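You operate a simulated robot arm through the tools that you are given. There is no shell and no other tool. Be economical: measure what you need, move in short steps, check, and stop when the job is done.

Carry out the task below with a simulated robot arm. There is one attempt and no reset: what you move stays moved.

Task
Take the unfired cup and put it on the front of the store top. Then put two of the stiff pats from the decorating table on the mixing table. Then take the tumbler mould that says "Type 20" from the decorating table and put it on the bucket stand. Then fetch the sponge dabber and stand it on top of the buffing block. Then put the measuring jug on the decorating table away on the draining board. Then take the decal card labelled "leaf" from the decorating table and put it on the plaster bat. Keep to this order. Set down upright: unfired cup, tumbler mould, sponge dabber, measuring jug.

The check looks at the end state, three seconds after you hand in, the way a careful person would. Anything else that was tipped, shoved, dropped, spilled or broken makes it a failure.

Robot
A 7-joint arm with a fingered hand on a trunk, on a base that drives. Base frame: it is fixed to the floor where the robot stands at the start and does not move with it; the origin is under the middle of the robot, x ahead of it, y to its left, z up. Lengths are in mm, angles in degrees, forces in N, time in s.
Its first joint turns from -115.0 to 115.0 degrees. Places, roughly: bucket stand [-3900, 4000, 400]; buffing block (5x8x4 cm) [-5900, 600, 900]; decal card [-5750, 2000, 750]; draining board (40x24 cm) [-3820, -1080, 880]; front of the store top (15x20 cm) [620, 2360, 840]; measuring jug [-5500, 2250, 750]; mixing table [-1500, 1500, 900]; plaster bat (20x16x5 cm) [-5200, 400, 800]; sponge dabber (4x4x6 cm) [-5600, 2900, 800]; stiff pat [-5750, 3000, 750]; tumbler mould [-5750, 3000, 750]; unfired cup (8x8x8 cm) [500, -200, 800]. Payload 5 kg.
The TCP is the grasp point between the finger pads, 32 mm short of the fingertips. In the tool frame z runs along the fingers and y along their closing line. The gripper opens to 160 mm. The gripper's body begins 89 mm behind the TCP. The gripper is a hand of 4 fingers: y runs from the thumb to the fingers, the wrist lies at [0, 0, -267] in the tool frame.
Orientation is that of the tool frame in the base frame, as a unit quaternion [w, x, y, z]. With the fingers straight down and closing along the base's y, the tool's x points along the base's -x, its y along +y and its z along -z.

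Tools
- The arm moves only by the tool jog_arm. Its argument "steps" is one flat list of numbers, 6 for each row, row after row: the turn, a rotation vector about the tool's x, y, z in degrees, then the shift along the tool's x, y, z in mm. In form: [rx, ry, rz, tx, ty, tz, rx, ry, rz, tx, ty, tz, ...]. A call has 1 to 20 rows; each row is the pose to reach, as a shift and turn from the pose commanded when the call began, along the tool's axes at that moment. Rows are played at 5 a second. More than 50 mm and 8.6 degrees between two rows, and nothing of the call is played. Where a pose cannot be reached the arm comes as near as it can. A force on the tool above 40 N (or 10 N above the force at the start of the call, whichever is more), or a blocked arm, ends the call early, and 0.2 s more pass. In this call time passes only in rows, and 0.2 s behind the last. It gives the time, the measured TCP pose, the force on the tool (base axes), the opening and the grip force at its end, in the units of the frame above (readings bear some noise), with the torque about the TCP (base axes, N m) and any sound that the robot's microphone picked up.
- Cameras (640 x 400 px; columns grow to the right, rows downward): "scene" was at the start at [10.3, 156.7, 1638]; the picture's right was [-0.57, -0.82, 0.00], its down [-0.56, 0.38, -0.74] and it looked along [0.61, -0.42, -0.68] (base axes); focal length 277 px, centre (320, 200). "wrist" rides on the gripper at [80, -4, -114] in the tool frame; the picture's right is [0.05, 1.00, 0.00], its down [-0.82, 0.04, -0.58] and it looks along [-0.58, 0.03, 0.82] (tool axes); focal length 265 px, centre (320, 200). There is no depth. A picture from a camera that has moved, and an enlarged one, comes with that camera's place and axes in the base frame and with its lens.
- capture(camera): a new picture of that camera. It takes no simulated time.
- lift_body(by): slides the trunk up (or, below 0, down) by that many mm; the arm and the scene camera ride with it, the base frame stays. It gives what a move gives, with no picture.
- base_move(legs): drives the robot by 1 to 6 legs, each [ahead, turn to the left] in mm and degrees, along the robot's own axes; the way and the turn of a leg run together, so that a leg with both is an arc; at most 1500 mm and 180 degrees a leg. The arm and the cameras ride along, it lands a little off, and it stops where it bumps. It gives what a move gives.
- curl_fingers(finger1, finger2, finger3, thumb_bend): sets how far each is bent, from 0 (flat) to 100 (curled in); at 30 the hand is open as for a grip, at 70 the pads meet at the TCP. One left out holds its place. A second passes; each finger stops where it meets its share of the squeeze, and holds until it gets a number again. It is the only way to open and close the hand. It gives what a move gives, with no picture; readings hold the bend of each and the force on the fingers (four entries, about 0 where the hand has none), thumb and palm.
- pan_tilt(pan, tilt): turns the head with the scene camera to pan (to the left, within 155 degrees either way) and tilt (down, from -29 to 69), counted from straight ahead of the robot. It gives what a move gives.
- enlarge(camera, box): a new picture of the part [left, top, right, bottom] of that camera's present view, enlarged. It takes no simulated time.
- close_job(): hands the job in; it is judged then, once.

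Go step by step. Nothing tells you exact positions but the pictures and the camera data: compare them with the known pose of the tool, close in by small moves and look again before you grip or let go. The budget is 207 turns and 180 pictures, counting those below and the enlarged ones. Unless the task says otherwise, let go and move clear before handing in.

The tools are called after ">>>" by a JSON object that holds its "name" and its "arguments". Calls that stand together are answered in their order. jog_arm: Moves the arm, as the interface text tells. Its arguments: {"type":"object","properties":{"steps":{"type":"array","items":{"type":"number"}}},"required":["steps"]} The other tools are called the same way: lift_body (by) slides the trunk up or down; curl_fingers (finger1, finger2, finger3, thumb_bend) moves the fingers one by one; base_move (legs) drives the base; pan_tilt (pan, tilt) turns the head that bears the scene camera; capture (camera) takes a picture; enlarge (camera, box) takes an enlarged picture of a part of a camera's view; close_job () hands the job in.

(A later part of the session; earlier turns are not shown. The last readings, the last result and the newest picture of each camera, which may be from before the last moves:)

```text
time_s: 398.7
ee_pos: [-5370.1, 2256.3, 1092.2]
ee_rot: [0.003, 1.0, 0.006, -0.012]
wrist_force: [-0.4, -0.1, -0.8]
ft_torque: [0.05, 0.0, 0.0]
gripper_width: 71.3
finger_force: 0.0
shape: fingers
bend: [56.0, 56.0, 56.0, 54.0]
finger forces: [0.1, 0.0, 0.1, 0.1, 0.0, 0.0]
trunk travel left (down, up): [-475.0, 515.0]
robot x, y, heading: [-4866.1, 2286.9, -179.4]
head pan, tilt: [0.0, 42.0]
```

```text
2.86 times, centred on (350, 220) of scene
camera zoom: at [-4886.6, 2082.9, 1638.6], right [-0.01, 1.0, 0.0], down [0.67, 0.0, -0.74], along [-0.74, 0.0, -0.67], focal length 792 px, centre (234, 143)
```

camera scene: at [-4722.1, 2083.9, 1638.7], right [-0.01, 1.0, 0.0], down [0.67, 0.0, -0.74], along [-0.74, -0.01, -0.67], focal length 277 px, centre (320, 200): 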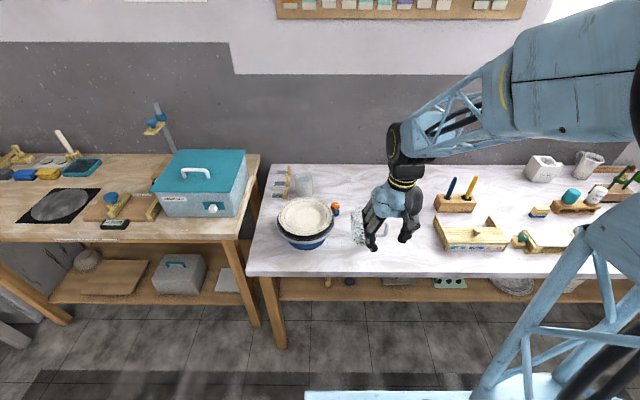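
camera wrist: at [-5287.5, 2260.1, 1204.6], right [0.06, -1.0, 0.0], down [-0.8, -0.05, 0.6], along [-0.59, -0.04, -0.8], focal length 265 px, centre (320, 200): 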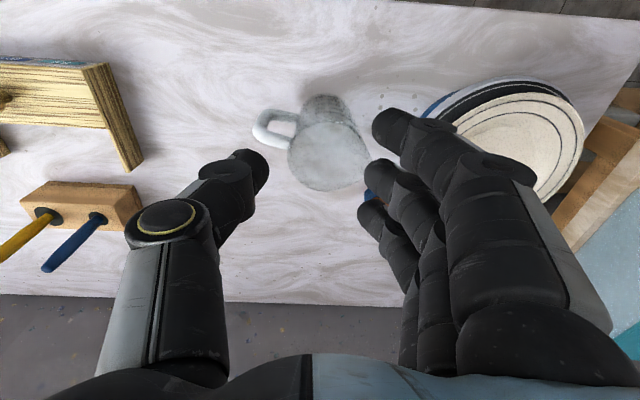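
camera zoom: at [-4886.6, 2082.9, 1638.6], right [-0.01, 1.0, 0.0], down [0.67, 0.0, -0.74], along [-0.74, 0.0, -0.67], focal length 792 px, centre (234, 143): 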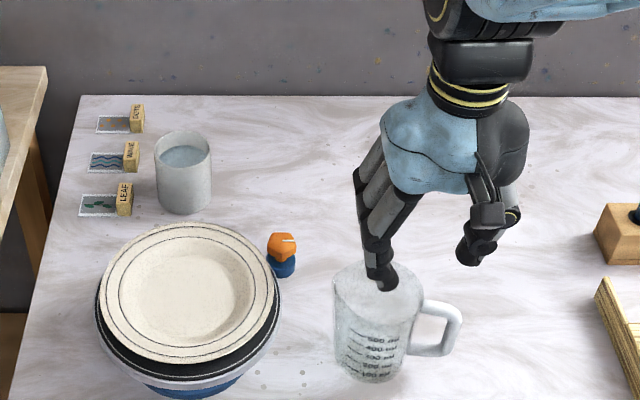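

The jug stands at about (-5407, 2247), ~90 mm wide, ~160 tall, handle toward +y; the LEAF card is at the left rear. I'll open the hand and rotate it 65° so the thumb avoids the handle.

>>> {"name": "curl_fingers", "arguments": {"finger1": 38, "finger2": 38, "finger3": 38, "thumb_bend": 38}}

>>> {"name": "jog_arm", "arguments": {"steps": [0, 0, 8.1, -5, 1, 0, 0, 0, 16.2, -9, 2, 0, 0, 0, 24.3, -14, 3, 0, 0, 0, 32.4, -18, 4, 0, 0, 0, 40.5, -23, 5, 0, 0, 0, 48.6, -28, 7, 0, 0, 0, 56.7, -33, 8, 0, 0, 0, 65, -37, 9, 0, 0, 0, 65, -37, 9, 40]}}

>>> {"name": "capture", "arguments": {"camera": "wrist"}}

```text
time_s: 399.7
ee_pos: [-5369.3, 2254.7, 1092.0]
ee_rot: [0.003, 1.0, 0.006, -0.011]
wrist_force: [-1.1, 0.5, 0.2]
ft_torque: [0.0, -0.01, 0.01]
gripper_width: 138.5
finger_force: 0.0
shape: fingers
bend: [38.0, 38.0, 38.0, 38.0]
finger forces: [0.1, 0.0, 0.0, 0.0, 0.0, 0.0]
trunk travel left (down, up): [-475.0, 515.0]
robot x, y, heading: [-4868.6, 2289.3, -179.9]
head pan, tilt: [0.0, 42.0]
```

```text
time_s: 401.7
ee_pos: [-5407.8, 2244.1, 1053.4]
ee_rot: [0.008, 0.846, -0.533, -0.008]
wrist_force: [0.1, 0.5, -0.1]
ft_torque: [-0.03, -0.02, -0.01]
gripper_width: 138.8
finger_force: 0.1
shape: fingers
bend: [38.0, 38.0, 38.0, 38.0]
finger forces: [0.0, 0.0, 0.1, 0.1, 0.0, 0.1]
trunk travel left (down, up): [-475.0, 515.0]
robot x, y, heading: [-4864.1, 2289.1, -179.6]
head pan, tilt: [0.0, 42.0]
```

```text
40 pictures are left
camera wrist: at [-5366.9, 2172.8, 1167.2], right [-0.88, -0.48, 0.02], down [-0.38, 0.72, 0.58], along [-0.3, 0.5, -0.81], focal length 265 px, centre (320, 200)
```

wrist: 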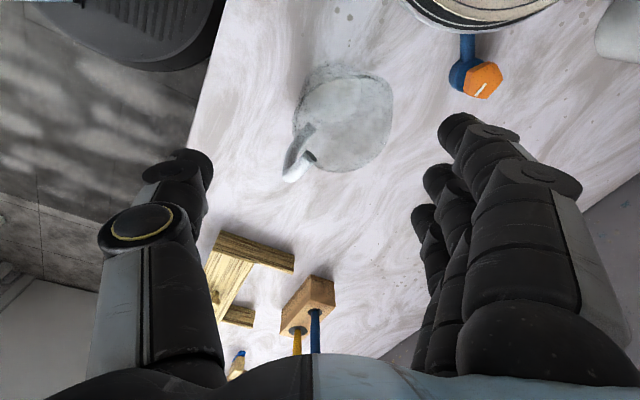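

Combining views, the jug is really at about (-5445, 2240) with rim z≈890. I'll shift over it and descend partway.

>>> {"name": "curl_fingers", "arguments": {"finger1": 33, "finger2": 33, "finger3": 33, "thumb_bend": 33}}

>>> {"name": "jog_arm", "arguments": {"steps": [0, 0, 0, -6, 18, 0, 0, 0, 0, -12, 35, 10, 0, 0, 0, -12, 35, 50, 0, 0, 0, -12, 35, 90]}}

>>> {"name": "capture", "arguments": {"camera": "wrist"}}

```text
time_s: 402.7
ee_pos: [-5407.6, 2243.9, 1054.7]
ee_rot: [0.008, 0.846, -0.532, -0.008]
wrist_force: [-0.3, 0.1, -0.9]
ft_torque: [0.01, 0.01, -0.01]
gripper_width: 158.4
finger_force: 0.1
shape: fingers
bend: [33.0, 33.0, 33.0, 33.0]
finger forces: [0.1, 0.0, 0.1, 0.0, 0.0, 0.0]
trunk travel left (down, up): [-475.0, 515.0]
robot x, y, heading: [-4863.5, 2280.6, -179.5]
head pan, tilt: [0.0, 42.0]
```

```text
time_s: 403.7
ee_pos: [-5446.5, 2240.1, 964.7]
ee_rot: [0.008, 0.847, -0.532, -0.008]
wrist_force: [-0.7, 0.5, 0.0]
ft_torque: [-0.01, -0.03, 0.02]
gripper_width: 158.5
finger_force: 0.0
shape: fingers
bend: [33.0, 33.0, 33.0, 33.0]
finger forces: [0.1, 0.0, 0.1, 0.1, 0.0, 0.0]
trunk travel left (down, up): [-475.0, 515.0]
robot x, y, heading: [-4863.2, 2286.8, -179.5]
head pan, tilt: [0.0, 42.0]
```

```text
39 pictures are left
camera wrist: at [-5405.9, 2168.4, 1076.8], right [-0.88, -0.48, 0.02], down [-0.38, 0.72, 0.58], along [-0.3, 0.5, -0.81], focal length 265 px, centre (320, 200)
```

wrist: 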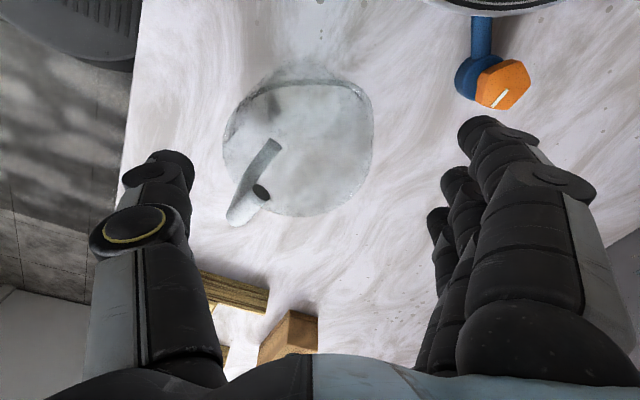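

The rim is nearer z≈937 and the jug's centre ≈ (-5430, 2232); the handle points ~60° off x. I'll rotate 12° more, recentre and check.

>>> {"name": "jog_arm", "arguments": {"steps": [0, 0, 6, 7, -5, -5, 0, 0, 12, 14, -11, -5]}}

>>> {"name": "capture", "arguments": {"camera": "wrist"}}

>>> {"name": "enlarge", "arguments": {"camera": "scene", "box": [300, 180, 440, 300]}}

```text
time_s: 404.3
ee_pos: [-5429.9, 2232.0, 969.4]
ee_rot: [0.01, 0.787, -0.617, -0.007]
wrist_force: [-0.5, -0.4, -0.5]
ft_torque: [-0.01, 0.02, 0.04]
gripper_width: 158.7
finger_force: 0.1
shape: fingers
bend: [33.0, 33.0, 33.0, 33.0]
finger forces: [0.0, 0.0, 0.0, 0.0, 0.0, 0.0]
trunk travel left (down, up): [-475.0, 515.0]
robot x, y, heading: [-4867.3, 2286.1, -179.6]
head pan, tilt: [0.0, 42.0]
```

```text
38 pictures are left
camera wrist: at [-5404.7, 2154.4, 1082.6], right [-0.96, -0.29, 0.02], down [-0.22, 0.79, 0.58], along [-0.18, 0.55, -0.82], focal length 265 px, centre (320, 200)
```

wrist: 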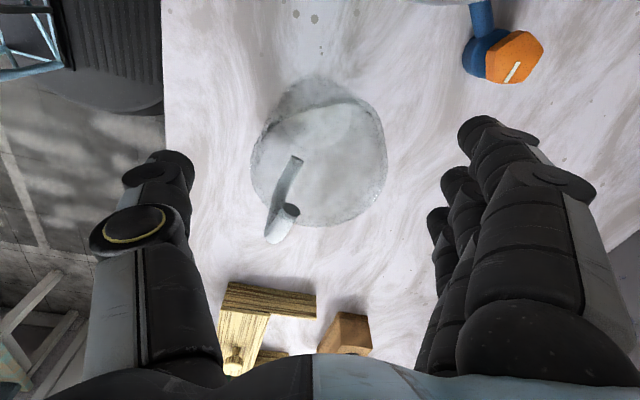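

```text
3.33 times, centred on (370, 240) of scene
camera zoom: at [-4886.0, 2082.7, 1638.6], right [-0.01, 1.0, 0.0], down [0.67, 0.0, -0.74], along [-0.74, 0.0, -0.67], focal length 924 px, centre (153, 67)
```

zoom: 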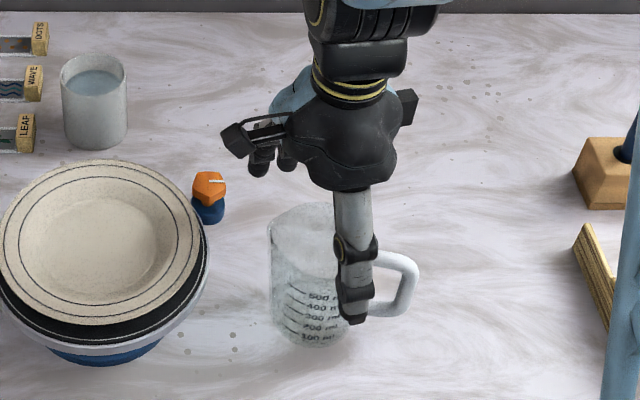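

Centred; handle is well to the side of the thumb. Descending to grip height.

>>> {"name": "jog_arm", "arguments": {"steps": [0, 0, 0, 3, 0, 35, 0, 0, 0, 3, 0, 70, 0, 0, 0, 3, 0, 95]}}

>>> {"name": "curl_fingers", "arguments": {"finger1": 42, "finger2": 42, "finger3": 42, "thumb_bend": 42}}

>>> {"name": "capture", "arguments": {"camera": "wrist"}}

```text
time_s: 405.1
ee_pos: [-5432.4, 2228.3, 873.6]
ee_rot: [0.01, 0.786, -0.618, -0.007]
wrist_force: [0.5, -0.9, 1.0]
ft_torque: [0.0, 0.02, -0.01]
gripper_width: 158.8
finger_force: 0.3
shape: fingers
bend: [33.0, 33.0, 33.0, 33.0]
finger forces: [0.1, 0.2, 0.0, 0.0, 0.5, 0.0]
trunk travel left (down, up): [-475.0, 515.0]
robot x, y, heading: [-4865.7, 2284.4, -180.2]
head pan, tilt: [0.0, 42.0]
```

```text
time_s: 406.1
ee_pos: [-5431.0, 2228.9, 874.8]
ee_rot: [0.009, 0.787, -0.617, -0.008]
wrist_force: [0.1, -0.9, 5.5]
ft_torque: [0.01, 0.11, 0.02]
gripper_width: 126.6
finger_force: 7.6
shape: fingers
bend: [42.0, 41.0, 42.0, 42.0]
finger forces: [0.0, 6.6, 0.6, 0.0, 7.1, 0.0]
trunk travel left (down, up): [-475.0, 515.0]
robot x, y, heading: [-4864.6, 2285.7, -179.3]
head pan, tilt: [0.0, 42.0]
```

```text
36 pictures are left
camera wrist: at [-5406.0, 2151.0, 988.1], right [-0.96, -0.29, 0.02], down [-0.22, 0.79, 0.58], along [-0.19, 0.55, -0.82], focal length 265 px, centre (320, 200)
```

wrist: 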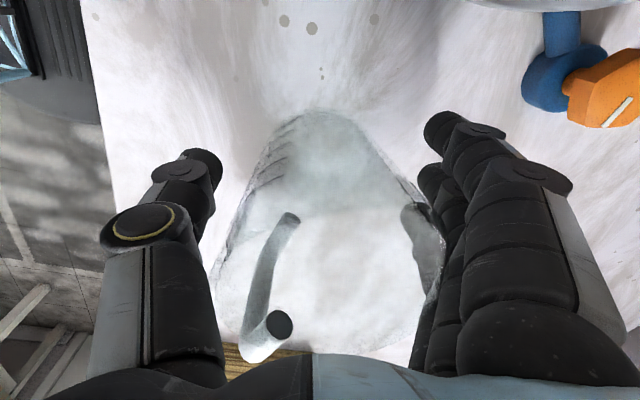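

>>> {"name": "curl_fingers", "arguments": {"finger1": 48, "finger2": 48, "finger3": 48, "thumb_bend": 48}}

>>> {"name": "capture", "arguments": {"camera": "wrist"}}

>>> {"name": "enlarge", "arguments": {"camera": "scene", "box": [300, 180, 440, 300]}}

```text
time_s: 407.1
ee_pos: [-5432.0, 2228.8, 874.6]
ee_rot: [0.009, 0.786, -0.618, -0.007]
wrist_force: [-1.6, -0.5, 10.2]
ft_torque: [0.06, 0.2, 0.12]
gripper_width: 105.9
finger_force: 20.2
shape: fingers
bend: [48.0, 47.0, 47.0, 48.0]
finger forces: [0.0, 14.4, 6.4, 0.0, 19.0, 0.1]
trunk travel left (down, up): [-475.0, 515.0]
robot x, y, heading: [-4862.1, 2291.3, -179.5]
head pan, tilt: [0.0, 42.0]
```

```text
35 pictures are left
camera wrist: at [-5406.0, 2150.9, 988.2], right [-0.96, -0.29, 0.02], down [-0.22, 0.78, 0.58], along [-0.19, 0.55, -0.81], focal length 265 px, centre (320, 200)
```

wrist: 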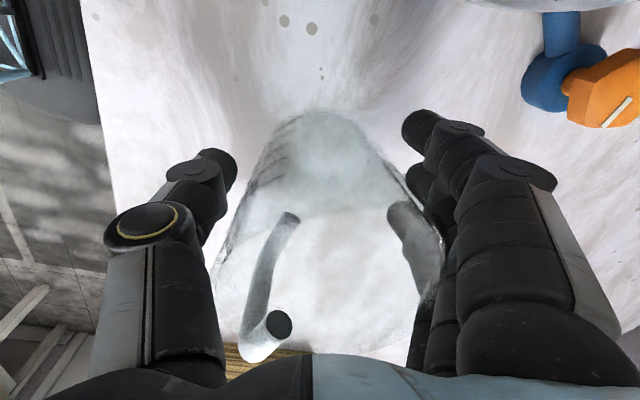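

```text
3.33 times, centred on (370, 240) of scene
camera zoom: at [-4885.6, 2082.8, 1638.7], right [-0.01, 1.0, 0.0], down [0.67, 0.0, -0.74], along [-0.74, 0.0, -0.67], focal length 924 px, centre (153, 67)
```

zoom: 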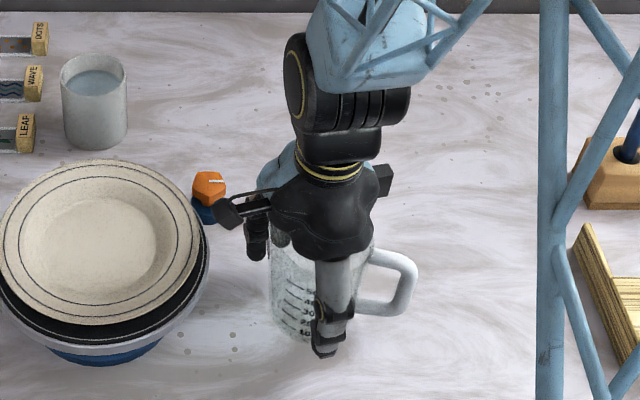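

>>> {"name": "curl_fingers", "arguments": {"finger1": 54, "finger2": 53, "finger3": 54, "thumb_bend": 53}}

>>> {"name": "jog_arm", "arguments": {"steps": [0, 0, 0, 0, 0, -8, 0, 0, 0, 0, 0, -18, 0, 0, 0, 0, 0, -30]}}

>>> {"name": "capture", "arguments": {"camera": "wrist"}}

```text
time_s: 408.1
ee_pos: [-5432.0, 2228.2, 875.6]
ee_rot: [0.009, 0.786, -0.618, -0.008]
wrist_force: [-2.2, -2.0, 13.3]
ft_torque: [0.11, 0.27, 0.12]
gripper_width: 87.6
finger_force: 31.7
shape: fingers
bend: [54.0, 52.0, 53.0, 53.0]
finger forces: [0.0, 16.2, 16.2, 0.2, 30.1, 0.1]
trunk travel left (down, up): [-475.0, 515.0]
robot x, y, heading: [-4864.6, 2284.4, -179.6]
head pan, tilt: [0.0, 42.0]
```

```text
time_s: 408.9
ee_pos: [-5431.2, 2229.5, 905.4]
ee_rot: [0.01, 0.787, -0.617, -0.008]
wrist_force: [0.7, -0.3, -1.8]
ft_torque: [0.0, 0.0, 0.0]
gripper_width: 87.6
finger_force: 30.5
shape: fingers
bend: [54.0, 52.0, 53.0, 53.0]
finger forces: [0.0, 15.7, 13.7, 0.1, 31.1, 0.0]
trunk travel left (down, up): [-475.0, 515.0]
robot x, y, heading: [-4863.6, 2281.4, -179.6]
head pan, tilt: [0.0, 42.0]
```

```text
33 pictures are left
camera wrist: at [-5405.5, 2152.5, 1017.7], right [-0.96, -0.29, 0.02], down [-0.22, 0.78, 0.58], along [-0.19, 0.55, -0.82], focal length 265 px, centre (320, 200)
```

wrist: 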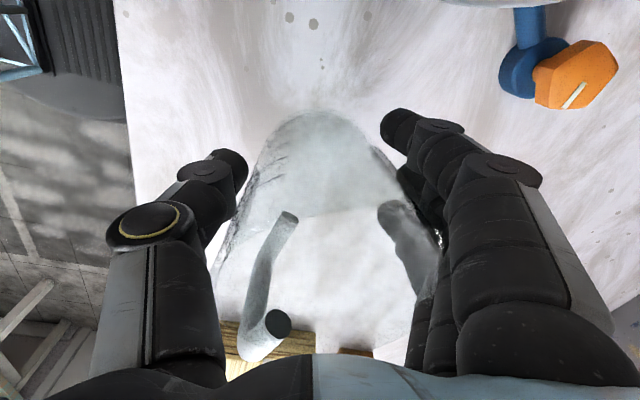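

The jug is held (empty, 1.8 N). I'll raise it and drive south then east toward the sink, stopping short to look.

>>> {"name": "jog_arm", "arguments": {"steps": [0, 0, 0, 0, 0, -40, 0, 0, 0, 0, 0, -80, 0, 0, 0, 0, 0, -120, 0, 0, 0, 0, 0, -160, 0, 0, 0, 7, -29, -185, 0, 0, 0, 14, -58, -190]}}

>>> {"name": "base_move", "arguments": {"legs": [[-165, 0], [0, 90], [1250, 0], [0, 68]]}}

>>> {"name": "base_move", "arguments": {"legs": [[1020, 0], [0, -68], [550, 0]]}}

>>> {"name": "pan_tilt", "arguments": {"pan": 0, "tilt": 35}}

>>> {"name": "capture", "arguments": {"camera": "scene"}}

```text
time_s: 410.3
ee_pos: [-5366.2, 2230.5, 1094.2]
ee_rot: [0.009, 0.787, -0.617, -0.009]
wrist_force: [0.1, 0.2, -0.5]
ft_torque: [-0.04, 0.02, -0.02]
gripper_width: 87.3
finger_force: 29.8
shape: fingers
bend: [54.0, 52.0, 53.0, 53.0]
finger forces: [0.0, 15.9, 13.2, 0.0, 31.0, 0.1]
trunk travel left (down, up): [-475.0, 515.0]
robot x, y, heading: [-4867.5, 2286.1, -179.5]
head pan, tilt: [0.0, 42.0]
```

```text
time_s: 424.4
ee_pos: [-4189.9, 920.9, 1093.6]
ee_rot: [0.009, 0.753, 0.658, 0.008]
wrist_force: [-0.4, -1.1, -1.4]
ft_torque: [0.03, -0.02, 0.0]
gripper_width: 87.4
finger_force: 27.8
shape: fingers
bend: [54.0, 52.0, 53.0, 53.0]
finger forces: [0.0, 15.9, 11.0, 0.0, 28.1, 0.0]
trunk travel left (down, up): [-475.0, 515.0]
robot x, y, heading: [-4672.6, 1052.5, -21.1]
head pan, tilt: [0.0, 42.0]
```

```text
time_s: 435.4
ee_pos: [-3651.1, -364.3, 1093.6]
ee_rot: [0.012, 0.992, 0.127, 0.002]
wrist_force: [0.0, -0.7, -1.6]
ft_torque: [0.01, -0.06, 0.02]
gripper_width: 87.4
finger_force: 26.4
shape: fingers
bend: [54.0, 52.0, 53.0, 53.0]
finger forces: [0.0, 15.7, 10.2, 0.0, 26.9, 0.0]
trunk travel left (down, up): [-475.0, 515.0]
robot x, y, heading: [-3714.3, 134.1, -88.9]
head pan, tilt: [0.0, 42.0]
```

```text
time_s: 436.1
ee_pos: [-3650.4, -364.5, 1094.6]
ee_rot: [0.012, 0.992, 0.128, 0.001]
wrist_force: [-0.5, -0.7, -0.7]
ft_torque: [0.02, -0.01, -0.04]
gripper_width: 87.4
finger_force: 26.2
shape: fingers
bend: [54.0, 52.0, 53.0, 53.0]
finger forces: [0.1, 15.8, 10.1, 0.0, 27.0, 0.0]
trunk travel left (down, up): [-475.0, 515.0]
robot x, y, heading: [-3715.3, 132.8, -88.4]
head pan, tilt: [0.0, 35.0]
```

```text
32 pictures are left
camera scene: at [-3508.4, 113.0, 1649.1], right [-1.0, -0.02, 0.0], down [-0.01, 0.57, -0.82], along [0.02, -0.82, -0.57], focal length 277 px, centre (320, 200)
```

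scene: 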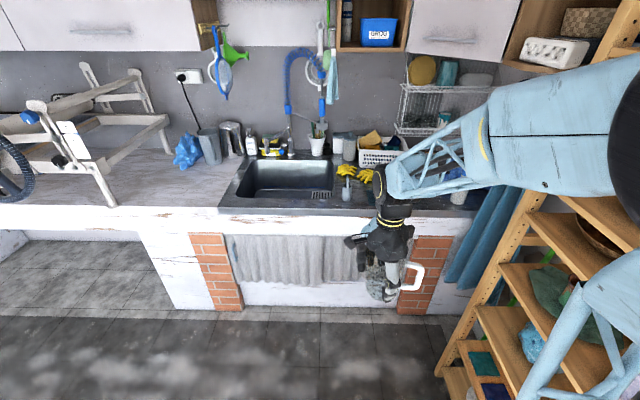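

>>> {"name": "enlarge", "arguments": {"camera": "scene", "box": [310, 110, 490, 230]}}

```text
3.33 times, centred on (400, 170) of scene
camera zoom: at [-3508.4, 113.0, 1649.1], right [-1.0, -0.02, 0.0], down [-0.01, 0.57, -0.82], along [0.02, -0.82, -0.57], focal length 924 px, centre (53, 300)
```

zoom: 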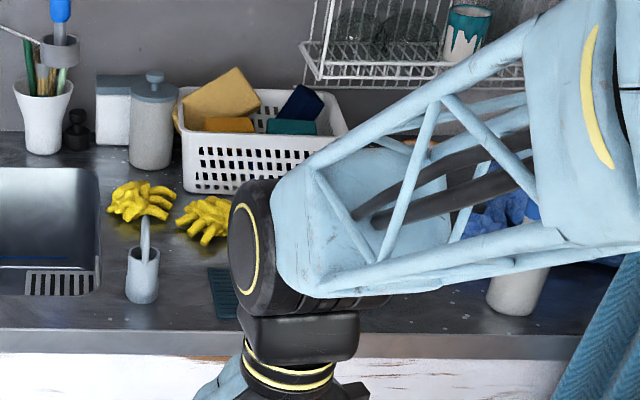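

The arm blocks the view of the draining board. I'll come closer and use the wrist camera over it.

>>> {"name": "base_move", "arguments": {"legs": [[340, 0]]}}

>>> {"name": "jog_arm", "arguments": {"steps": [0, 0, 0, -43, -11, -10, 0, 0, 0, -87, -23, -20, 0, 0, 0, -112, 17, -20, 0, 0, 0, -124, 63, -20, 0, 0, 0, -136, 109, -20, 0, 0, 0, -148, 155, -20, 0, 0, 0, -160, 201, -20, 0, 0, 0, -170, 240, -20]}}

>>> {"name": "capture", "arguments": {"camera": "wrist"}}

>>> {"name": "capture", "arguments": {"camera": "scene"}}

```text
time_s: 438.4
ee_pos: [-3640.2, -705.8, 1094.0]
ee_rot: [0.011, 0.992, 0.13, 0.001]
wrist_force: [-0.3, -0.3, -0.9]
ft_torque: [0.01, -0.03, -0.03]
gripper_width: 87.1
finger_force: 26.1
shape: fingers
bend: [54.0, 52.0, 53.0, 53.0]
finger forces: [0.0, 15.7, 10.1, 0.0, 26.9, 0.1]
trunk travel left (down, up): [-475.0, 515.0]
robot x, y, heading: [-3704.8, -208.2, -88.7]
head pan, tilt: [0.0, 35.0]
```

```text
time_s: 440.1
ee_pos: [-3743.9, -981.5, 1118.7]
ee_rot: [0.011, 0.991, 0.13, 0.002]
wrist_force: [-0.4, 0.6, -1.2]
ft_torque: [0.0, 0.0, 0.03]
gripper_width: 86.9
finger_force: 25.4
shape: fingers
bend: [54.0, 52.0, 53.0, 53.0]
finger forces: [0.0, 15.4, 10.0, 0.0, 26.6, 0.1]
trunk travel left (down, up): [-475.0, 515.0]
robot x, y, heading: [-3705.4, -203.0, -88.4]
head pan, tilt: [0.0, 35.0]
```

```text
30 pictures are left
camera wrist: at [-3668.1, -955.7, 1232.5], right [0.31, -0.95, 0.02], down [-0.78, -0.24, 0.58], along [-0.55, -0.2, -0.82], focal length 265 px, centre (320, 200)
```

wrist: 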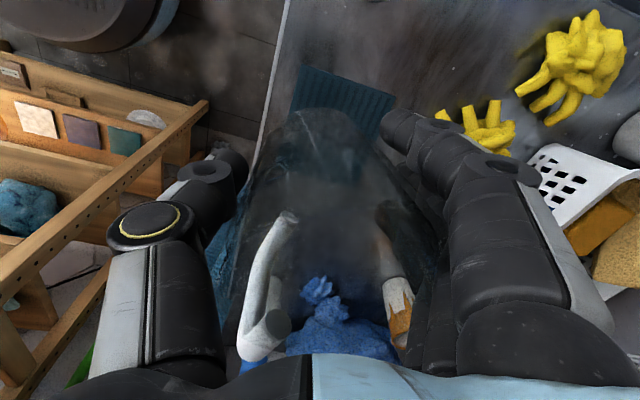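

```text
29 pictures are left
camera scene: at [-3500.2, -228.4, 1649.1], right [-1.0, -0.03, 0.0], down [-0.02, 0.57, -0.82], along [0.02, -0.82, -0.57], focal length 277 px, centre (320, 200)
```

scene: 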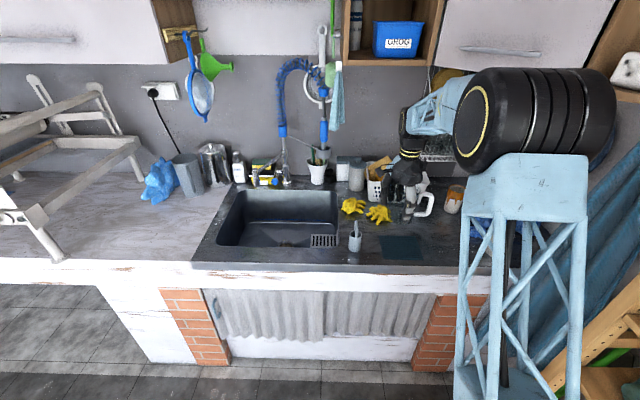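

>>> {"name": "enlarge", "arguments": {"camera": "scene", "box": [320, 170, 500, 290]}}

```text
3.33 times, centred on (410, 230) of scene
camera zoom: at [-3500.2, -228.4, 1649.1], right [-1.0, -0.03, 0.0], down [-0.02, 0.57, -0.82], along [0.02, -0.82, -0.57], focal length 924 px, centre (20, 100)
```

zoom: 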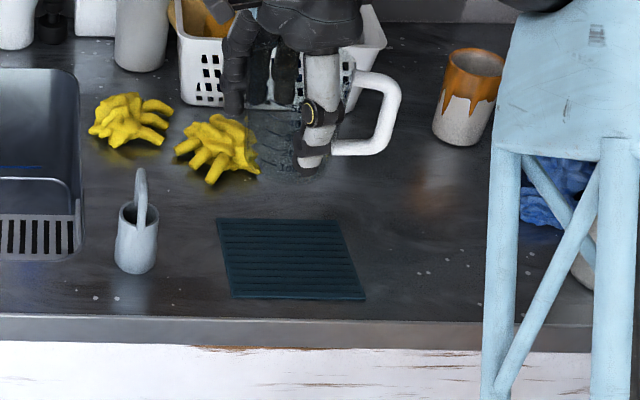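

The board's centre is about (-3820, -1080), partly taken by a small ribbed mat; the metal area right of the mat at about (-3932, -1100) is free. Moving the jug over that spot.

>>> {"name": "jog_arm", "arguments": {"steps": [0, 0, 0, -35, 11, 0, 0, 0, 0, -71, 22, 0, 0, 0, 0, -106, 33, 0, 0, 0, 0, -141, 44, 0, 0, 0, 0, -177, 56, 0, 0, 0, 0, -212, 67, 0, 0, 0, 0, -212, 67, 40, 0, 0, 0, -212, 67, 80]}}

>>> {"name": "capture", "arguments": {"camera": "wrist"}}

>>> {"name": "capture", "arguments": {"camera": "scene"}}

```text
time_s: 441.9
ee_pos: [-3930.4, -1101.9, 1043.8]
ee_rot: [0.011, 0.992, 0.129, 0.001]
wrist_force: [-0.3, -0.7, -1.4]
ft_torque: [-0.03, -0.01, 0.01]
gripper_width: 86.8
finger_force: 25.4
shape: fingers
bend: [54.0, 52.0, 53.0, 53.0]
finger forces: [0.1, 15.1, 9.7, 0.1, 25.8, 0.0]
trunk travel left (down, up): [-475.0, 515.0]
robot x, y, heading: [-3706.3, -202.8, -88.5]
head pan, tilt: [0.0, 35.0]
```

```text
27 pictures are left
camera wrist: at [-3854.7, -1075.4, 1156.1], right [0.31, -0.95, 0.02], down [-0.78, -0.24, 0.58], along [-0.55, -0.2, -0.81], focal length 265 px, centre (320, 200)
```

wrist: 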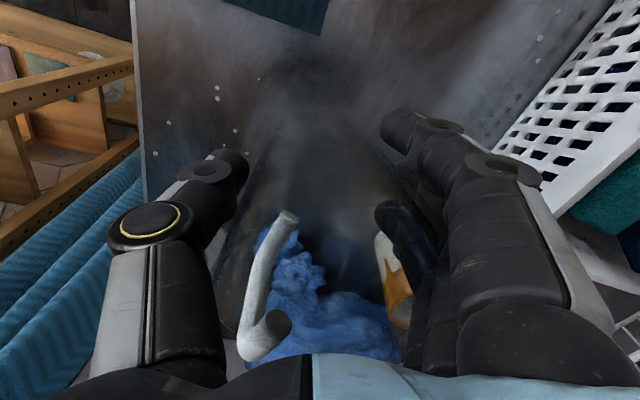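

```text
26 pictures are left
camera scene: at [-3500.2, -228.2, 1649.2], right [-1.0, -0.03, 0.0], down [-0.01, 0.57, -0.82], along [0.02, -0.82, -0.57], focal length 277 px, centre (320, 200)
```

scene: 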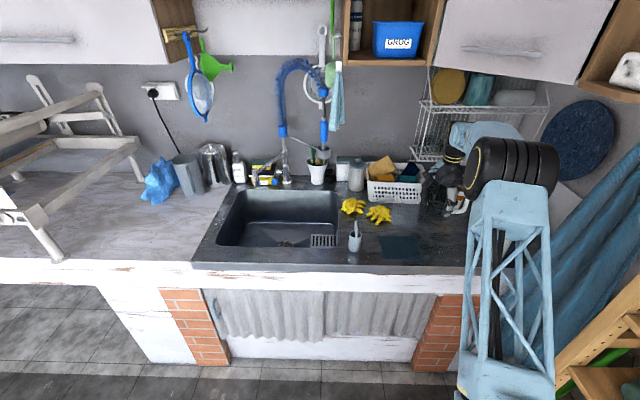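

The spot under the jug is clear. Lowering step by step to contact.

>>> {"name": "jog_arm", "arguments": {"steps": [0, 0, 0, 0, 0, 30, 0, 0, 0, 0, 0, 60, 0, 0, 0, 0, 0, 75, 0, 0, 0, 0, 0, 80, 0, 0, 0, 0, 0, 85, 0, 0, 0, 0, 0, 90]}}

>>> {"name": "jog_arm", "arguments": {"steps": [0, 0, 0, 0, 0, 3, 0, 0, 0, 0, 0, 6, 0, 0, 0, 0, 0, 9, 0, 0, 0, 0, 0, 12, 0, 0, 0, 0, 0, 15, 0, 0, 0, 0, 0, 18]}}

```text
time_s: 443.4
ee_pos: [-3929.3, -1103.2, 950.1]
ee_rot: [0.011, 0.992, 0.129, 0.0]
wrist_force: [-0.2, 0.2, -0.6]
ft_torque: [-0.01, -0.03, -0.01]
gripper_width: 86.7
finger_force: 24.9
shape: fingers
bend: [54.0, 52.0, 53.0, 53.0]
finger forces: [0.0, 15.0, 9.6, 0.0, 25.5, 0.1]
trunk travel left (down, up): [-475.0, 515.0]
robot x, y, heading: [-3706.8, -208.2, -88.5]
head pan, tilt: [0.0, 35.0]
```

```text
time_s: 444.6
ee_pos: [-3931.0, -1106.1, 945.1]
ee_rot: [0.016, 0.991, 0.13, -0.001]
wrist_force: [-0.3, -1.0, 18.3]
ft_torque: [-0.39, 0.06, 0.0]
gripper_width: 87.1
finger_force: 30.0
shape: fingers
bend: [54.0, 52.0, 52.0, 53.0]
finger forces: [0.0, 18.9, 13.0, 0.0, 29.0, 0.0]
trunk travel left (down, up): [-475.0, 515.0]
robot x, y, heading: [-3707.4, -202.2, -88.3]
head pan, tilt: [0.0, 35.0]
stopped in row 6: the force on the tool passed its limit (the readings are from after the stop); the commanded pose is now the measured one
```

Contact. Easing off 2 mm and releasing gradually.

>>> {"name": "jog_arm", "arguments": {"steps": [0, 0, 0, 0, 0, -1, 0, 0, 0, 0, 0, -2.5]}}

>>> {"name": "curl_fingers", "arguments": {"finger1": 46, "finger2": 46, "finger3": 46, "thumb_bend": 47}}

>>> {"name": "curl_fingers", "arguments": {"finger1": 38, "finger2": 38, "finger3": 38, "thumb_bend": 38}}

>>> {"name": "capture", "arguments": {"camera": "wrist"}}

```text
time_s: 445.2
ee_pos: [-3930.1, -1105.2, 944.3]
ee_rot: [0.016, 0.991, 0.13, -0.001]
wrist_force: [-1.9, -6.9, 20.8]
ft_torque: [-0.4, 0.05, 0.0]
gripper_width: 86.3
finger_force: 31.1
shape: fingers
bend: [54.0, 52.0, 52.0, 53.0]
finger forces: [0.1, 21.0, 15.0, 0.1, 26.1, 0.0]
trunk travel left (down, up): [-475.0, 515.0]
robot x, y, heading: [-3705.5, -205.0, -88.4]
head pan, tilt: [0.0, 35.0]
```

```text
time_s: 446.2
ee_pos: [-3930.7, -1104.6, 944.0]
ee_rot: [0.015, 0.991, 0.129, 0.001]
wrist_force: [-2.6, -2.6, 20.4]
ft_torque: [-0.05, -0.01, 0.0]
gripper_width: 107.6
finger_force: 14.7
shape: fingers
bend: [46.0, 46.0, 46.0, 47.0]
finger forces: [0.0, 11.2, 5.2, 0.0, 12.5, 0.1]
trunk travel left (down, up): [-475.0, 515.0]
robot x, y, heading: [-3704.0, -205.1, -88.4]
head pan, tilt: [0.0, 35.0]
```

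```text
time_s: 447.2
ee_pos: [-3930.2, -1105.3, 942.4]
ee_rot: [0.014, 0.991, 0.13, 0.0]
wrist_force: [-0.2, -0.1, 0.0]
ft_torque: [0.0, 0.04, -0.01]
gripper_width: 139.5
finger_force: 2.5
shape: fingers
bend: [38.0, 38.0, 38.0, 38.0]
finger forces: [0.0, 2.0, 1.0, 0.0, 2.5, 0.0]
trunk travel left (down, up): [-475.0, 515.0]
robot x, y, heading: [-3704.6, -204.0, -88.5]
head pan, tilt: [0.0, 35.0]
```

```text
25 pictures are left
camera wrist: at [-3855.0, -1078.8, 1056.0], right [0.31, -0.95, 0.03], down [-0.78, -0.23, 0.58], along [-0.55, -0.2, -0.81], focal length 265 px, centre (320, 200)
```

wrist: 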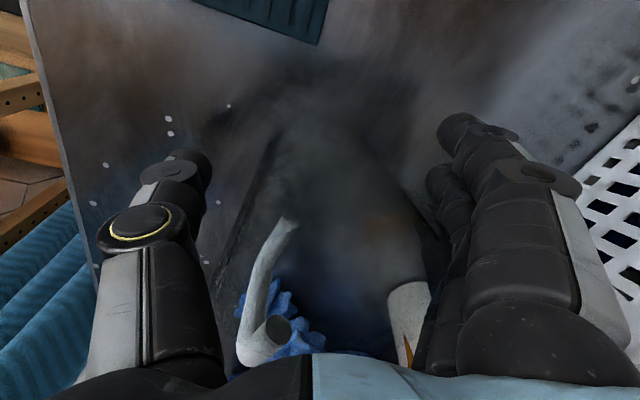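

>>> {"name": "curl_fingers", "arguments": {"finger1": 31, "finger2": 31, "finger3": 31, "thumb_bend": 31}}

>>> {"name": "jog_arm", "arguments": {"steps": [0, 0, 0, 0, 0, -10, 0, 0, 0, 0, 0, -25, 0, 0, 0, 0, 0, -50, 0, 0, 0, 0, 0, -90]}}

>>> {"name": "capture", "arguments": {"camera": "wrist"}}

```text
time_s: 448.2
ee_pos: [-3931.4, -1105.9, 944.7]
ee_rot: [0.015, 0.991, 0.129, 0.0]
wrist_force: [-0.6, 0.7, 0.3]
ft_torque: [0.0, 0.02, 0.01]
gripper_width: 165.9
finger_force: 0.1
shape: fingers
bend: [31.0, 31.0, 31.0, 31.0]
finger forces: [0.0, 0.1, 0.1, 0.1, 0.1, 0.1]
trunk travel left (down, up): [-475.0, 515.0]
robot x, y, heading: [-3704.3, -204.7, -88.6]
head pan, tilt: [0.0, 35.0]
```

```text
time_s: 449.2
ee_pos: [-3932.2, -1106.0, 1034.6]
ee_rot: [0.015, 0.991, 0.13, 0.0]
wrist_force: [-0.5, -0.7, 0.4]
ft_torque: [0.0, 0.03, 0.01]
gripper_width: 166.2
finger_force: 0.0
shape: fingers
bend: [31.0, 31.0, 31.0, 31.0]
finger forces: [0.0, 0.0, 0.1, 0.1, 0.1, 0.1]
trunk travel left (down, up): [-475.0, 515.0]
robot x, y, heading: [-3703.8, -206.0, -88.5]
head pan, tilt: [0.0, 35.0]
```

```text
24 pictures are left
camera wrist: at [-3856.2, -1079.1, 1147.3], right [0.31, -0.95, 0.03], down [-0.78, -0.23, 0.58], along [-0.55, -0.2, -0.81], focal length 265 px, centre (320, 200)
```

wrist: 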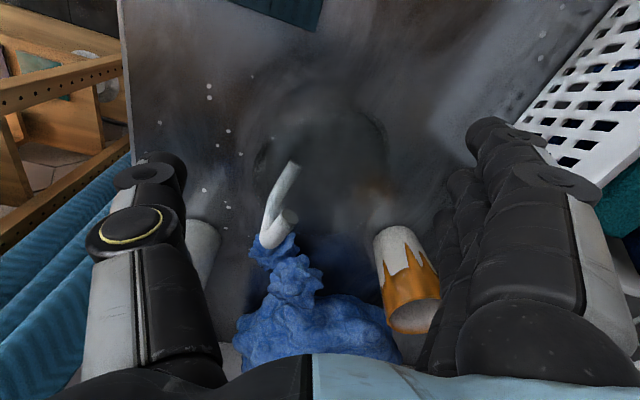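

The jug stands upright on the draining board. Retracting the arm and returning the wrist to neutral.

>>> {"name": "jog_arm", "arguments": {"steps": [0, 0, 0, 0, 0, -45, 0, 0, 0, 0, 0, -75, 0, 0, -6, 15, -38, -75, 0, 0, -12, 40, -74, -75, 0, 0, -18, 70, -108, -75, 0, 0, -24, 100, -142, -75, 0, 0, -30, 130, -176, -75, 0, 0, -36, 160, -210, -75, 0, 0, -42, 190, -244, -75, 0, 0, -48, 220, -276, -75, 0, 0, -54, 250, -300, -75, 0, 0, -60, 285, -318, -75, 0, 0, -66, 320, -330, -75, 0, 0, -72, 350, -335, -75, 0, 0, -77, 370, -335, -75]}}

>>> {"name": "enlarge", "arguments": {"camera": "scene", "box": [320, 140, 500, 280]}}

```text
time_s: 452.4
ee_pos: [-3660.7, -682.8, 1096.3]
ee_rot: [0.012, 0.695, 0.719, -0.009]
wrist_force: [0.9, 0.2, 0.7]
ft_torque: [-0.03, 0.03, 0.0]
gripper_width: 166.4
finger_force: 0.1
shape: fingers
bend: [31.0, 31.0, 31.0, 31.0]
finger forces: [0.0, 0.0, 0.1, 0.0, 0.0, 0.0]
trunk travel left (down, up): [-475.0, 515.0]
robot x, y, heading: [-3708.5, -209.2, -88.7]
head pan, tilt: [0.0, 35.0]
```

```text
2.86 times, centred on (410, 210) of scene
camera zoom: at [-3499.9, -227.4, 1649.1], right [-1.0, -0.03, 0.0], down [-0.02, 0.57, -0.82], along [0.02, -0.82, -0.57], focal length 792 px, centre (63, 171)
```

zoom: 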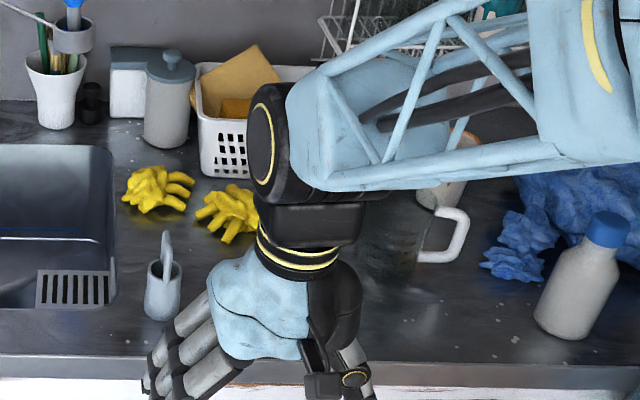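

The jug is upright and clear. Now driving back to the decorating table for the LEAF card (≈(-5679, 1900)).

>>> {"name": "base_move", "arguments": {"legs": [[-870, 0], [0, 68], [-1020, 0], [0, 111.5], [1010, 0], [0, 89]]}}

>>> {"name": "base_move", "arguments": {"legs": [[180, 0]]}}

```text
time_s: 478.0
ee_pos: [-5150.9, 2043.6, 1097.6]
ee_rot: [0.001, 1.0, -0.026, -0.013]
wrist_force: [0.1, -0.8, -1.1]
ft_torque: [0.0, -0.03, -0.02]
gripper_width: 166.6
finger_force: 0.1
shape: fingers
bend: [31.0, 31.0, 31.0, 31.0]
finger forces: [0.1, 0.0, 0.0, 0.0, 0.0, 0.0]
trunk travel left (down, up): [-475.0, 515.0]
robot x, y, heading: [-4668.8, 2047.8, 176.7]
head pan, tilt: [0.0, 35.0]
```

```text
time_s: 479.5
ee_pos: [-5330.3, 2054.0, 1096.3]
ee_rot: [0.001, 1.0, -0.025, -0.014]
wrist_force: [0.6, -0.8, 0.3]
ft_torque: [0.0, 0.02, -0.01]
gripper_width: 166.6
finger_force: 0.0
shape: fingers
bend: [31.0, 31.0, 31.0, 31.0]
finger forces: [0.0, 0.0, 0.1, 0.0, 0.0, 0.0]
trunk travel left (down, up): [-475.0, 515.0]
robot x, y, heading: [-4851.5, 2056.0, 176.9]
head pan, tilt: [0.0, 35.0]
```

>>> {"name": "jog_arm", "arguments": {"steps": [0, 0, 0, -40, 19, 0, 0, 0, 0, -80, 39, 0, 0, 0, 0, -121, 58, 0, 0, 0, 0, -161, 78, 0, 0, 0, 0, -202, 97, 0, 0, 0, 0, -242, 117, 0, 0, 0, 0, -282, 136, 0, 0, 0, 0, -322, 155, 20, 0, 0, 0, -322, 155, 65]}}

>>> {"name": "curl_fingers", "arguments": {"finger1": 48, "finger2": 48, "finger3": 48, "thumb_bend": 48}}

>>> {"name": "capture", "arguments": {"camera": "wrist"}}

>>> {"name": "enlarge", "arguments": {"camera": "scene", "box": [240, 190, 380, 290]}}

```text
time_s: 481.5
ee_pos: [-5663.7, 1916.9, 1041.3]
ee_rot: [0.002, 1.0, -0.026, -0.014]
wrist_force: [0.0, 0.3, -0.1]
ft_torque: [0.02, -0.04, 0.01]
gripper_width: 166.6
finger_force: 0.1
shape: fingers
bend: [31.0, 31.0, 31.0, 31.0]
finger forces: [0.0, 0.1, 0.0, 0.1, 0.0, 0.0]
trunk travel left (down, up): [-475.0, 515.0]
robot x, y, heading: [-4846.5, 2058.0, 176.7]
head pan, tilt: [0.0, 35.0]
```

```text
time_s: 482.5
ee_pos: [-5662.5, 1916.3, 1041.9]
ee_rot: [0.001, 1.0, -0.025, -0.014]
wrist_force: [0.0, 0.0, 0.5]
ft_torque: [0.0, 0.0, 0.02]
gripper_width: 100.2
finger_force: 0.0
shape: fingers
bend: [48.0, 48.0, 48.0, 48.0]
finger forces: [0.1, 0.1, 0.0, 0.0, 0.0, 0.1]
trunk travel left (down, up): [-475.0, 515.0]
robot x, y, heading: [-4850.8, 2061.1, 176.9]
head pan, tilt: [0.0, 35.0]
```

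```text
22 pictures are left
camera wrist: at [-5579.1, 1916.3, 1153.7], right [0.0, -1.0, 0.0], down [-0.8, 0.0, 0.6], along [-0.6, 0.0, -0.8], focal length 265 px, centre (320, 200)
```

wrist: 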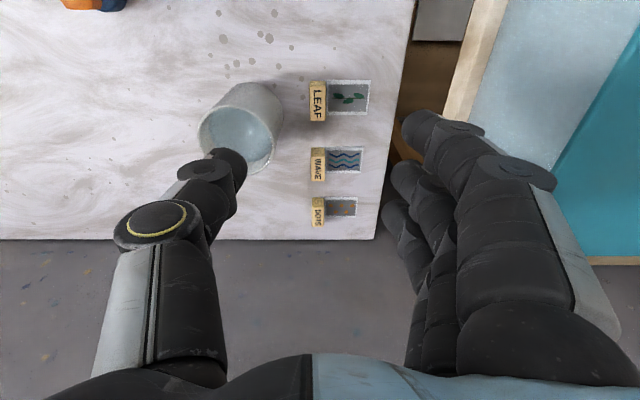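

```text
4.00 times, centred on (310, 240) of scene
camera zoom: at [-4889.5, 1857.8, 1649.1], right [0.06, 1.0, 0.0], down [0.57, -0.03, -0.82], along [-0.82, 0.05, -0.57], focal length 1109 px, centre (360, 40)
```

zoom: 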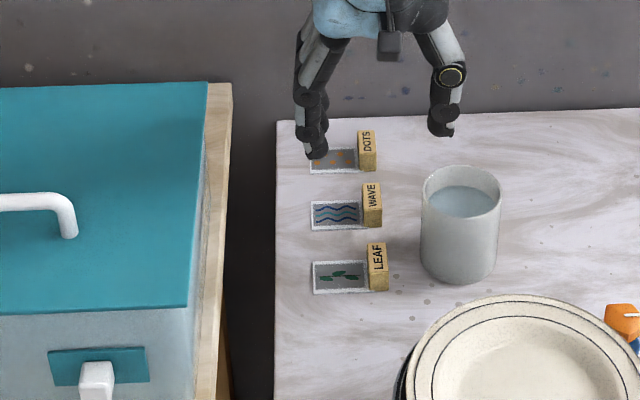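

The LEAF card has a wooden end block (≈(-5677, 1919)); a mug of water stands just beyond it, so I'll rotate the hand ~87° and grip the block end-to-end along x.

>>> {"name": "jog_arm", "arguments": {"steps": [0, 0, 7.9, -2, 0, 0, 0, 0, 15.8, -4, 1, 0, 0, 0, 23.7, -6, 1, 0, 0, 0, 31.6, -8, 2, 0, 0, 0, 39.5, -10, 2, 0, 0, 0, 47.4, -12, 3, 0, 0, 0, 55.3, -13, 3, 0, 0, 0, 63.2, -14, 4, 0, 0, 0, 71.1, -14, 4, 0, 0, 0, 79, -14, 4, 0, 0, 0, 87, -14, 4, 0, 0, 0, 87, -14, 4, 40, 0, 0, 87, -14, 4, 80]}}

>>> {"name": "curl_fingers", "arguments": {"finger1": 53, "finger2": 53, "finger3": 53, "thumb_bend": 53}}

>>> {"name": "capture", "arguments": {"camera": "wrist"}}

```text
time_s: 485.3
ee_pos: [-5678.9, 1910.2, 960.1]
ee_rot: [0.011, 0.708, -0.706, -0.01]
wrist_force: [-0.4, -0.4, -0.6]
ft_torque: [0.04, -0.02, 0.0]
gripper_width: 100.1
finger_force: 0.1
shape: fingers
bend: [48.0, 48.0, 48.0, 48.0]
finger forces: [0.0, 0.0, 0.1, 0.0, 0.1, 0.0]
trunk travel left (down, up): [-475.0, 515.0]
robot x, y, heading: [-4852.6, 2057.5, 176.8]
head pan, tilt: [0.0, 35.0]
```

```text
time_s: 486.3
ee_pos: [-5678.3, 1910.7, 960.4]
ee_rot: [0.01, 0.708, -0.706, -0.01]
wrist_force: [0.7, 0.7, 0.8]
ft_torque: [-0.01, 0.02, -0.02]
gripper_width: 80.4
finger_force: 0.1
shape: fingers
bend: [53.0, 53.0, 53.0, 53.0]
finger forces: [0.0, 0.0, 0.0, 0.1, 0.0, 0.0]
trunk travel left (down, up): [-475.0, 515.0]
robot x, y, heading: [-4850.6, 2056.2, 176.6]
head pan, tilt: [0.0, 35.0]
```

```text
20 pictures are left
camera wrist: at [-5671.5, 1829.7, 1074.7], right [-1.0, -0.05, 0.03], down [-0.03, 0.82, 0.58], along [-0.05, 0.58, -0.82], focal length 265 px, centre (320, 200)
```

wrist: 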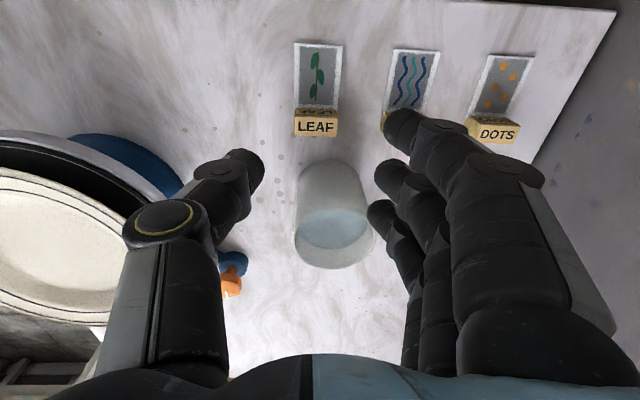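

LEAF's block is at (-5678, 1919). I'll curl fingers 1 and 3 away to spare the mug, and use finger 2 with the thumb; descending.

>>> {"name": "curl_fingers", "arguments": {"finger1": 95, "finger2": 54, "finger3": 95, "thumb_bend": 54}}

>>> {"name": "jog_arm", "arguments": {"steps": [0, 0, 0, -6, 0, 35, 0, 0, 0, -7, 0, 75, 0, 0, 0, -7, 0, 105]}}

>>> {"name": "capture", "arguments": {"camera": "wrist"}}

```text
time_s: 487.3
ee_pos: [-5677.9, 1910.7, 962.1]
ee_rot: [0.01, 0.708, -0.706, -0.01]
wrist_force: [0.7, -0.4, 0.4]
ft_torque: [0.0, 0.0, 0.03]
gripper_width: 50.2
finger_force: 0.2
shape: fingers
bend: [95.0, 54.0, 95.0, 54.0]
finger forces: [0.0, 0.0, 0.0, 0.0, 0.0, 0.1]
trunk travel left (down, up): [-475.0, 515.0]
robot x, y, heading: [-4849.8, 2057.8, 176.6]
head pan, tilt: [0.0, 35.0]
```

```text
time_s: 488.1
ee_pos: [-5681.6, 1918.5, 856.5]
ee_rot: [0.01, 0.708, -0.706, -0.01]
wrist_force: [-0.2, -0.6, 0.0]
ft_torque: [0.02, 0.03, 0.03]
gripper_width: 50.3
finger_force: 0.1
shape: fingers
bend: [95.0, 54.0, 95.0, 54.0]
finger forces: [0.1, 0.1, 0.1, 0.0, 0.0, 0.0]
trunk travel left (down, up): [-475.0, 515.0]
robot x, y, heading: [-4850.7, 2053.9, 176.7]
head pan, tilt: [0.0, 35.0]
```

```text
19 pictures are left
camera wrist: at [-5674.0, 1836.9, 969.8], right [-1.0, -0.05, 0.03], down [-0.03, 0.82, 0.58], along [-0.05, 0.58, -0.82], focal length 265 px, centre (320, 200)
```

wrist: 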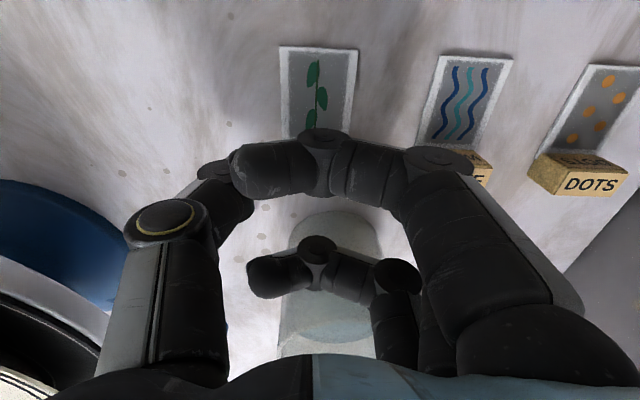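

>>> {"name": "jog_arm", "arguments": {"steps": [0, 0, 0, 0, 3, 6, 0, 0, 0, 0, 3, 12, 0, 0, 0, 0, 3, 15]}}

>>> {"name": "curl_fingers", "arguments": {"finger2": 61, "thumb_bend": 60}}

>>> {"name": "jog_arm", "arguments": {"steps": [0, 0, 0, 0, 0, 2, 0, 0, 0, 0, 0, 4]}}

>>> {"name": "curl_fingers", "arguments": {"finger2": 66, "thumb_bend": 65}}

```text
time_s: 488.9
ee_pos: [-5686.3, 1918.6, 842.7]
ee_rot: [0.012, 0.708, -0.706, -0.01]
wrist_force: [0.4, -1.0, 5.3]
ft_torque: [0.02, -0.26, -0.03]
gripper_width: 50.5
finger_force: 3.1
shape: fingers
bend: [95.0, 54.0, 95.0, 54.0]
finger forces: [0.0, 0.1, 0.0, 0.0, 5.4, 0.0]
trunk travel left (down, up): [-475.0, 515.0]
robot x, y, heading: [-4852.1, 2053.5, 176.9]
head pan, tilt: [0.0, 35.0]
```

```text
time_s: 489.9
ee_pos: [-5685.6, 1918.4, 841.9]
ee_rot: [0.011, 0.707, -0.707, -0.009]
wrist_force: [-0.3, 0.0, -0.4]
ft_torque: [0.0, 0.04, 0.0]
gripper_width: 46.4
finger_force: 0.8
shape: fingers
bend: [95.0, 60.0, 95.0, 60.0]
finger forces: [0.1, 1.0, 0.0, 0.0, 1.0, 0.0]
trunk travel left (down, up): [-475.0, 515.0]
robot x, y, heading: [-4852.4, 2059.7, 176.9]
head pan, tilt: [0.0, 35.0]
```

```text
time_s: 490.5
ee_pos: [-5685.4, 1918.6, 840.2]
ee_rot: [0.012, 0.707, -0.707, -0.011]
wrist_force: [2.3, 1.0, 25.9]
ft_torque: [0.04, -1.0, -0.01]
gripper_width: 45.7
finger_force: 14.0
shape: fingers
bend: [95.0, 60.0, 95.0, 61.0]
finger forces: [0.1, 1.4, 0.0, 0.0, 25.6, 0.0]
trunk travel left (down, up): [-475.0, 515.0]
robot x, y, heading: [-4848.0, 2055.9, 176.9]
head pan, tilt: [0.0, 35.0]
```

```text
time_s: 491.5
ee_pos: [-5684.4, 1918.6, 838.8]
ee_rot: [0.012, 0.707, -0.707, -0.011]
wrist_force: [5.7, -0.6, 30.8]
ft_torque: [0.02, -1.24, -0.02]
gripper_width: 44.7
finger_force: 20.0
shape: fingers
bend: [95.0, 61.0, 95.0, 64.0]
finger forces: [0.1, 6.5, 0.0, 0.0, 33.9, 0.0]
trunk travel left (down, up): [-475.0, 515.0]
robot x, y, heading: [-4851.1, 2060.2, 176.6]
head pan, tilt: [0.0, 35.0]
```

Both pads touch the block, but the thumb presses on the table. I'll relieve 3 mm, then grip and lift slightly.

>>> {"name": "jog_arm", "arguments": {"steps": [0, 0, 0, 0, -2, -2, 0, 0, 0, 0, -2, -4]}}

>>> {"name": "curl_fingers", "arguments": {"finger2": 68, "thumb_bend": 67}}

>>> {"name": "jog_arm", "arguments": {"steps": [0, 0, 0, 0, 0, -8, 0, 0, 0, 0, 0, -18, 0, 0, 0, 0, 0, -35]}}

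>>> {"name": "capture", "arguments": {"camera": "wrist"}}

```text
time_s: 492.1
ee_pos: [-5682.8, 1918.8, 840.1]
ee_rot: [0.01, 0.707, -0.707, -0.008]
wrist_force: [-0.1, -1.3, 2.5]
ft_torque: [-0.02, 0.01, -0.06]
gripper_width: 45.1
finger_force: 8.7
shape: fingers
bend: [95.0, 61.0, 95.0, 63.0]
finger forces: [0.0, 7.6, 0.0, 0.0, 8.7, 0.1]
trunk travel left (down, up): [-475.0, 515.0]
robot x, y, heading: [-4849.2, 2057.0, 176.9]
head pan, tilt: [0.0, 35.0]
```

```text
time_s: 493.1
ee_pos: [-5683.6, 1918.9, 841.0]
ee_rot: [0.01, 0.708, -0.706, -0.01]
wrist_force: [0.6, 0.4, -0.4]
ft_torque: [0.01, 0.0, -0.02]
gripper_width: 44.5
finger_force: 9.4
shape: fingers
bend: [95.0, 60.0, 95.0, 64.0]
finger forces: [0.0, 8.8, 0.1, 0.0, 9.0, 0.0]
trunk travel left (down, up): [-475.0, 515.0]
robot x, y, heading: [-4849.4, 2058.9, 176.8]
head pan, tilt: [0.0, 35.0]
```

```text
time_s: 493.9
ee_pos: [-5681.1, 1918.1, 876.7]
ee_rot: [0.01, 0.707, -0.707, -0.009]
wrist_force: [0.3, 0.6, -0.8]
ft_torque: [-0.04, 0.0, 0.02]
gripper_width: 44.5
finger_force: 8.8
shape: fingers
bend: [95.0, 60.0, 95.0, 64.0]
finger forces: [0.0, 8.8, 0.0, 0.0, 9.0, 0.0]
trunk travel left (down, up): [-475.0, 515.0]
robot x, y, heading: [-4854.8, 2058.8, 176.6]
head pan, tilt: [0.0, 35.0]
```

```text
18 pictures are left
camera wrist: at [-5674.9, 1836.3, 990.2], right [-1.0, -0.05, 0.03], down [-0.03, 0.82, 0.58], along [-0.05, 0.58, -0.82], focal length 265 px, centre (320, 200)
```

wrist: 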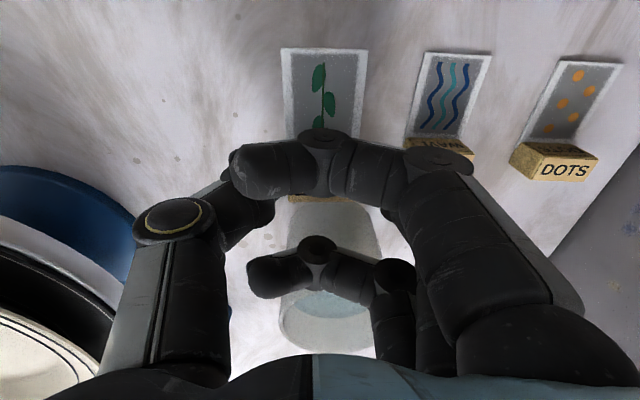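

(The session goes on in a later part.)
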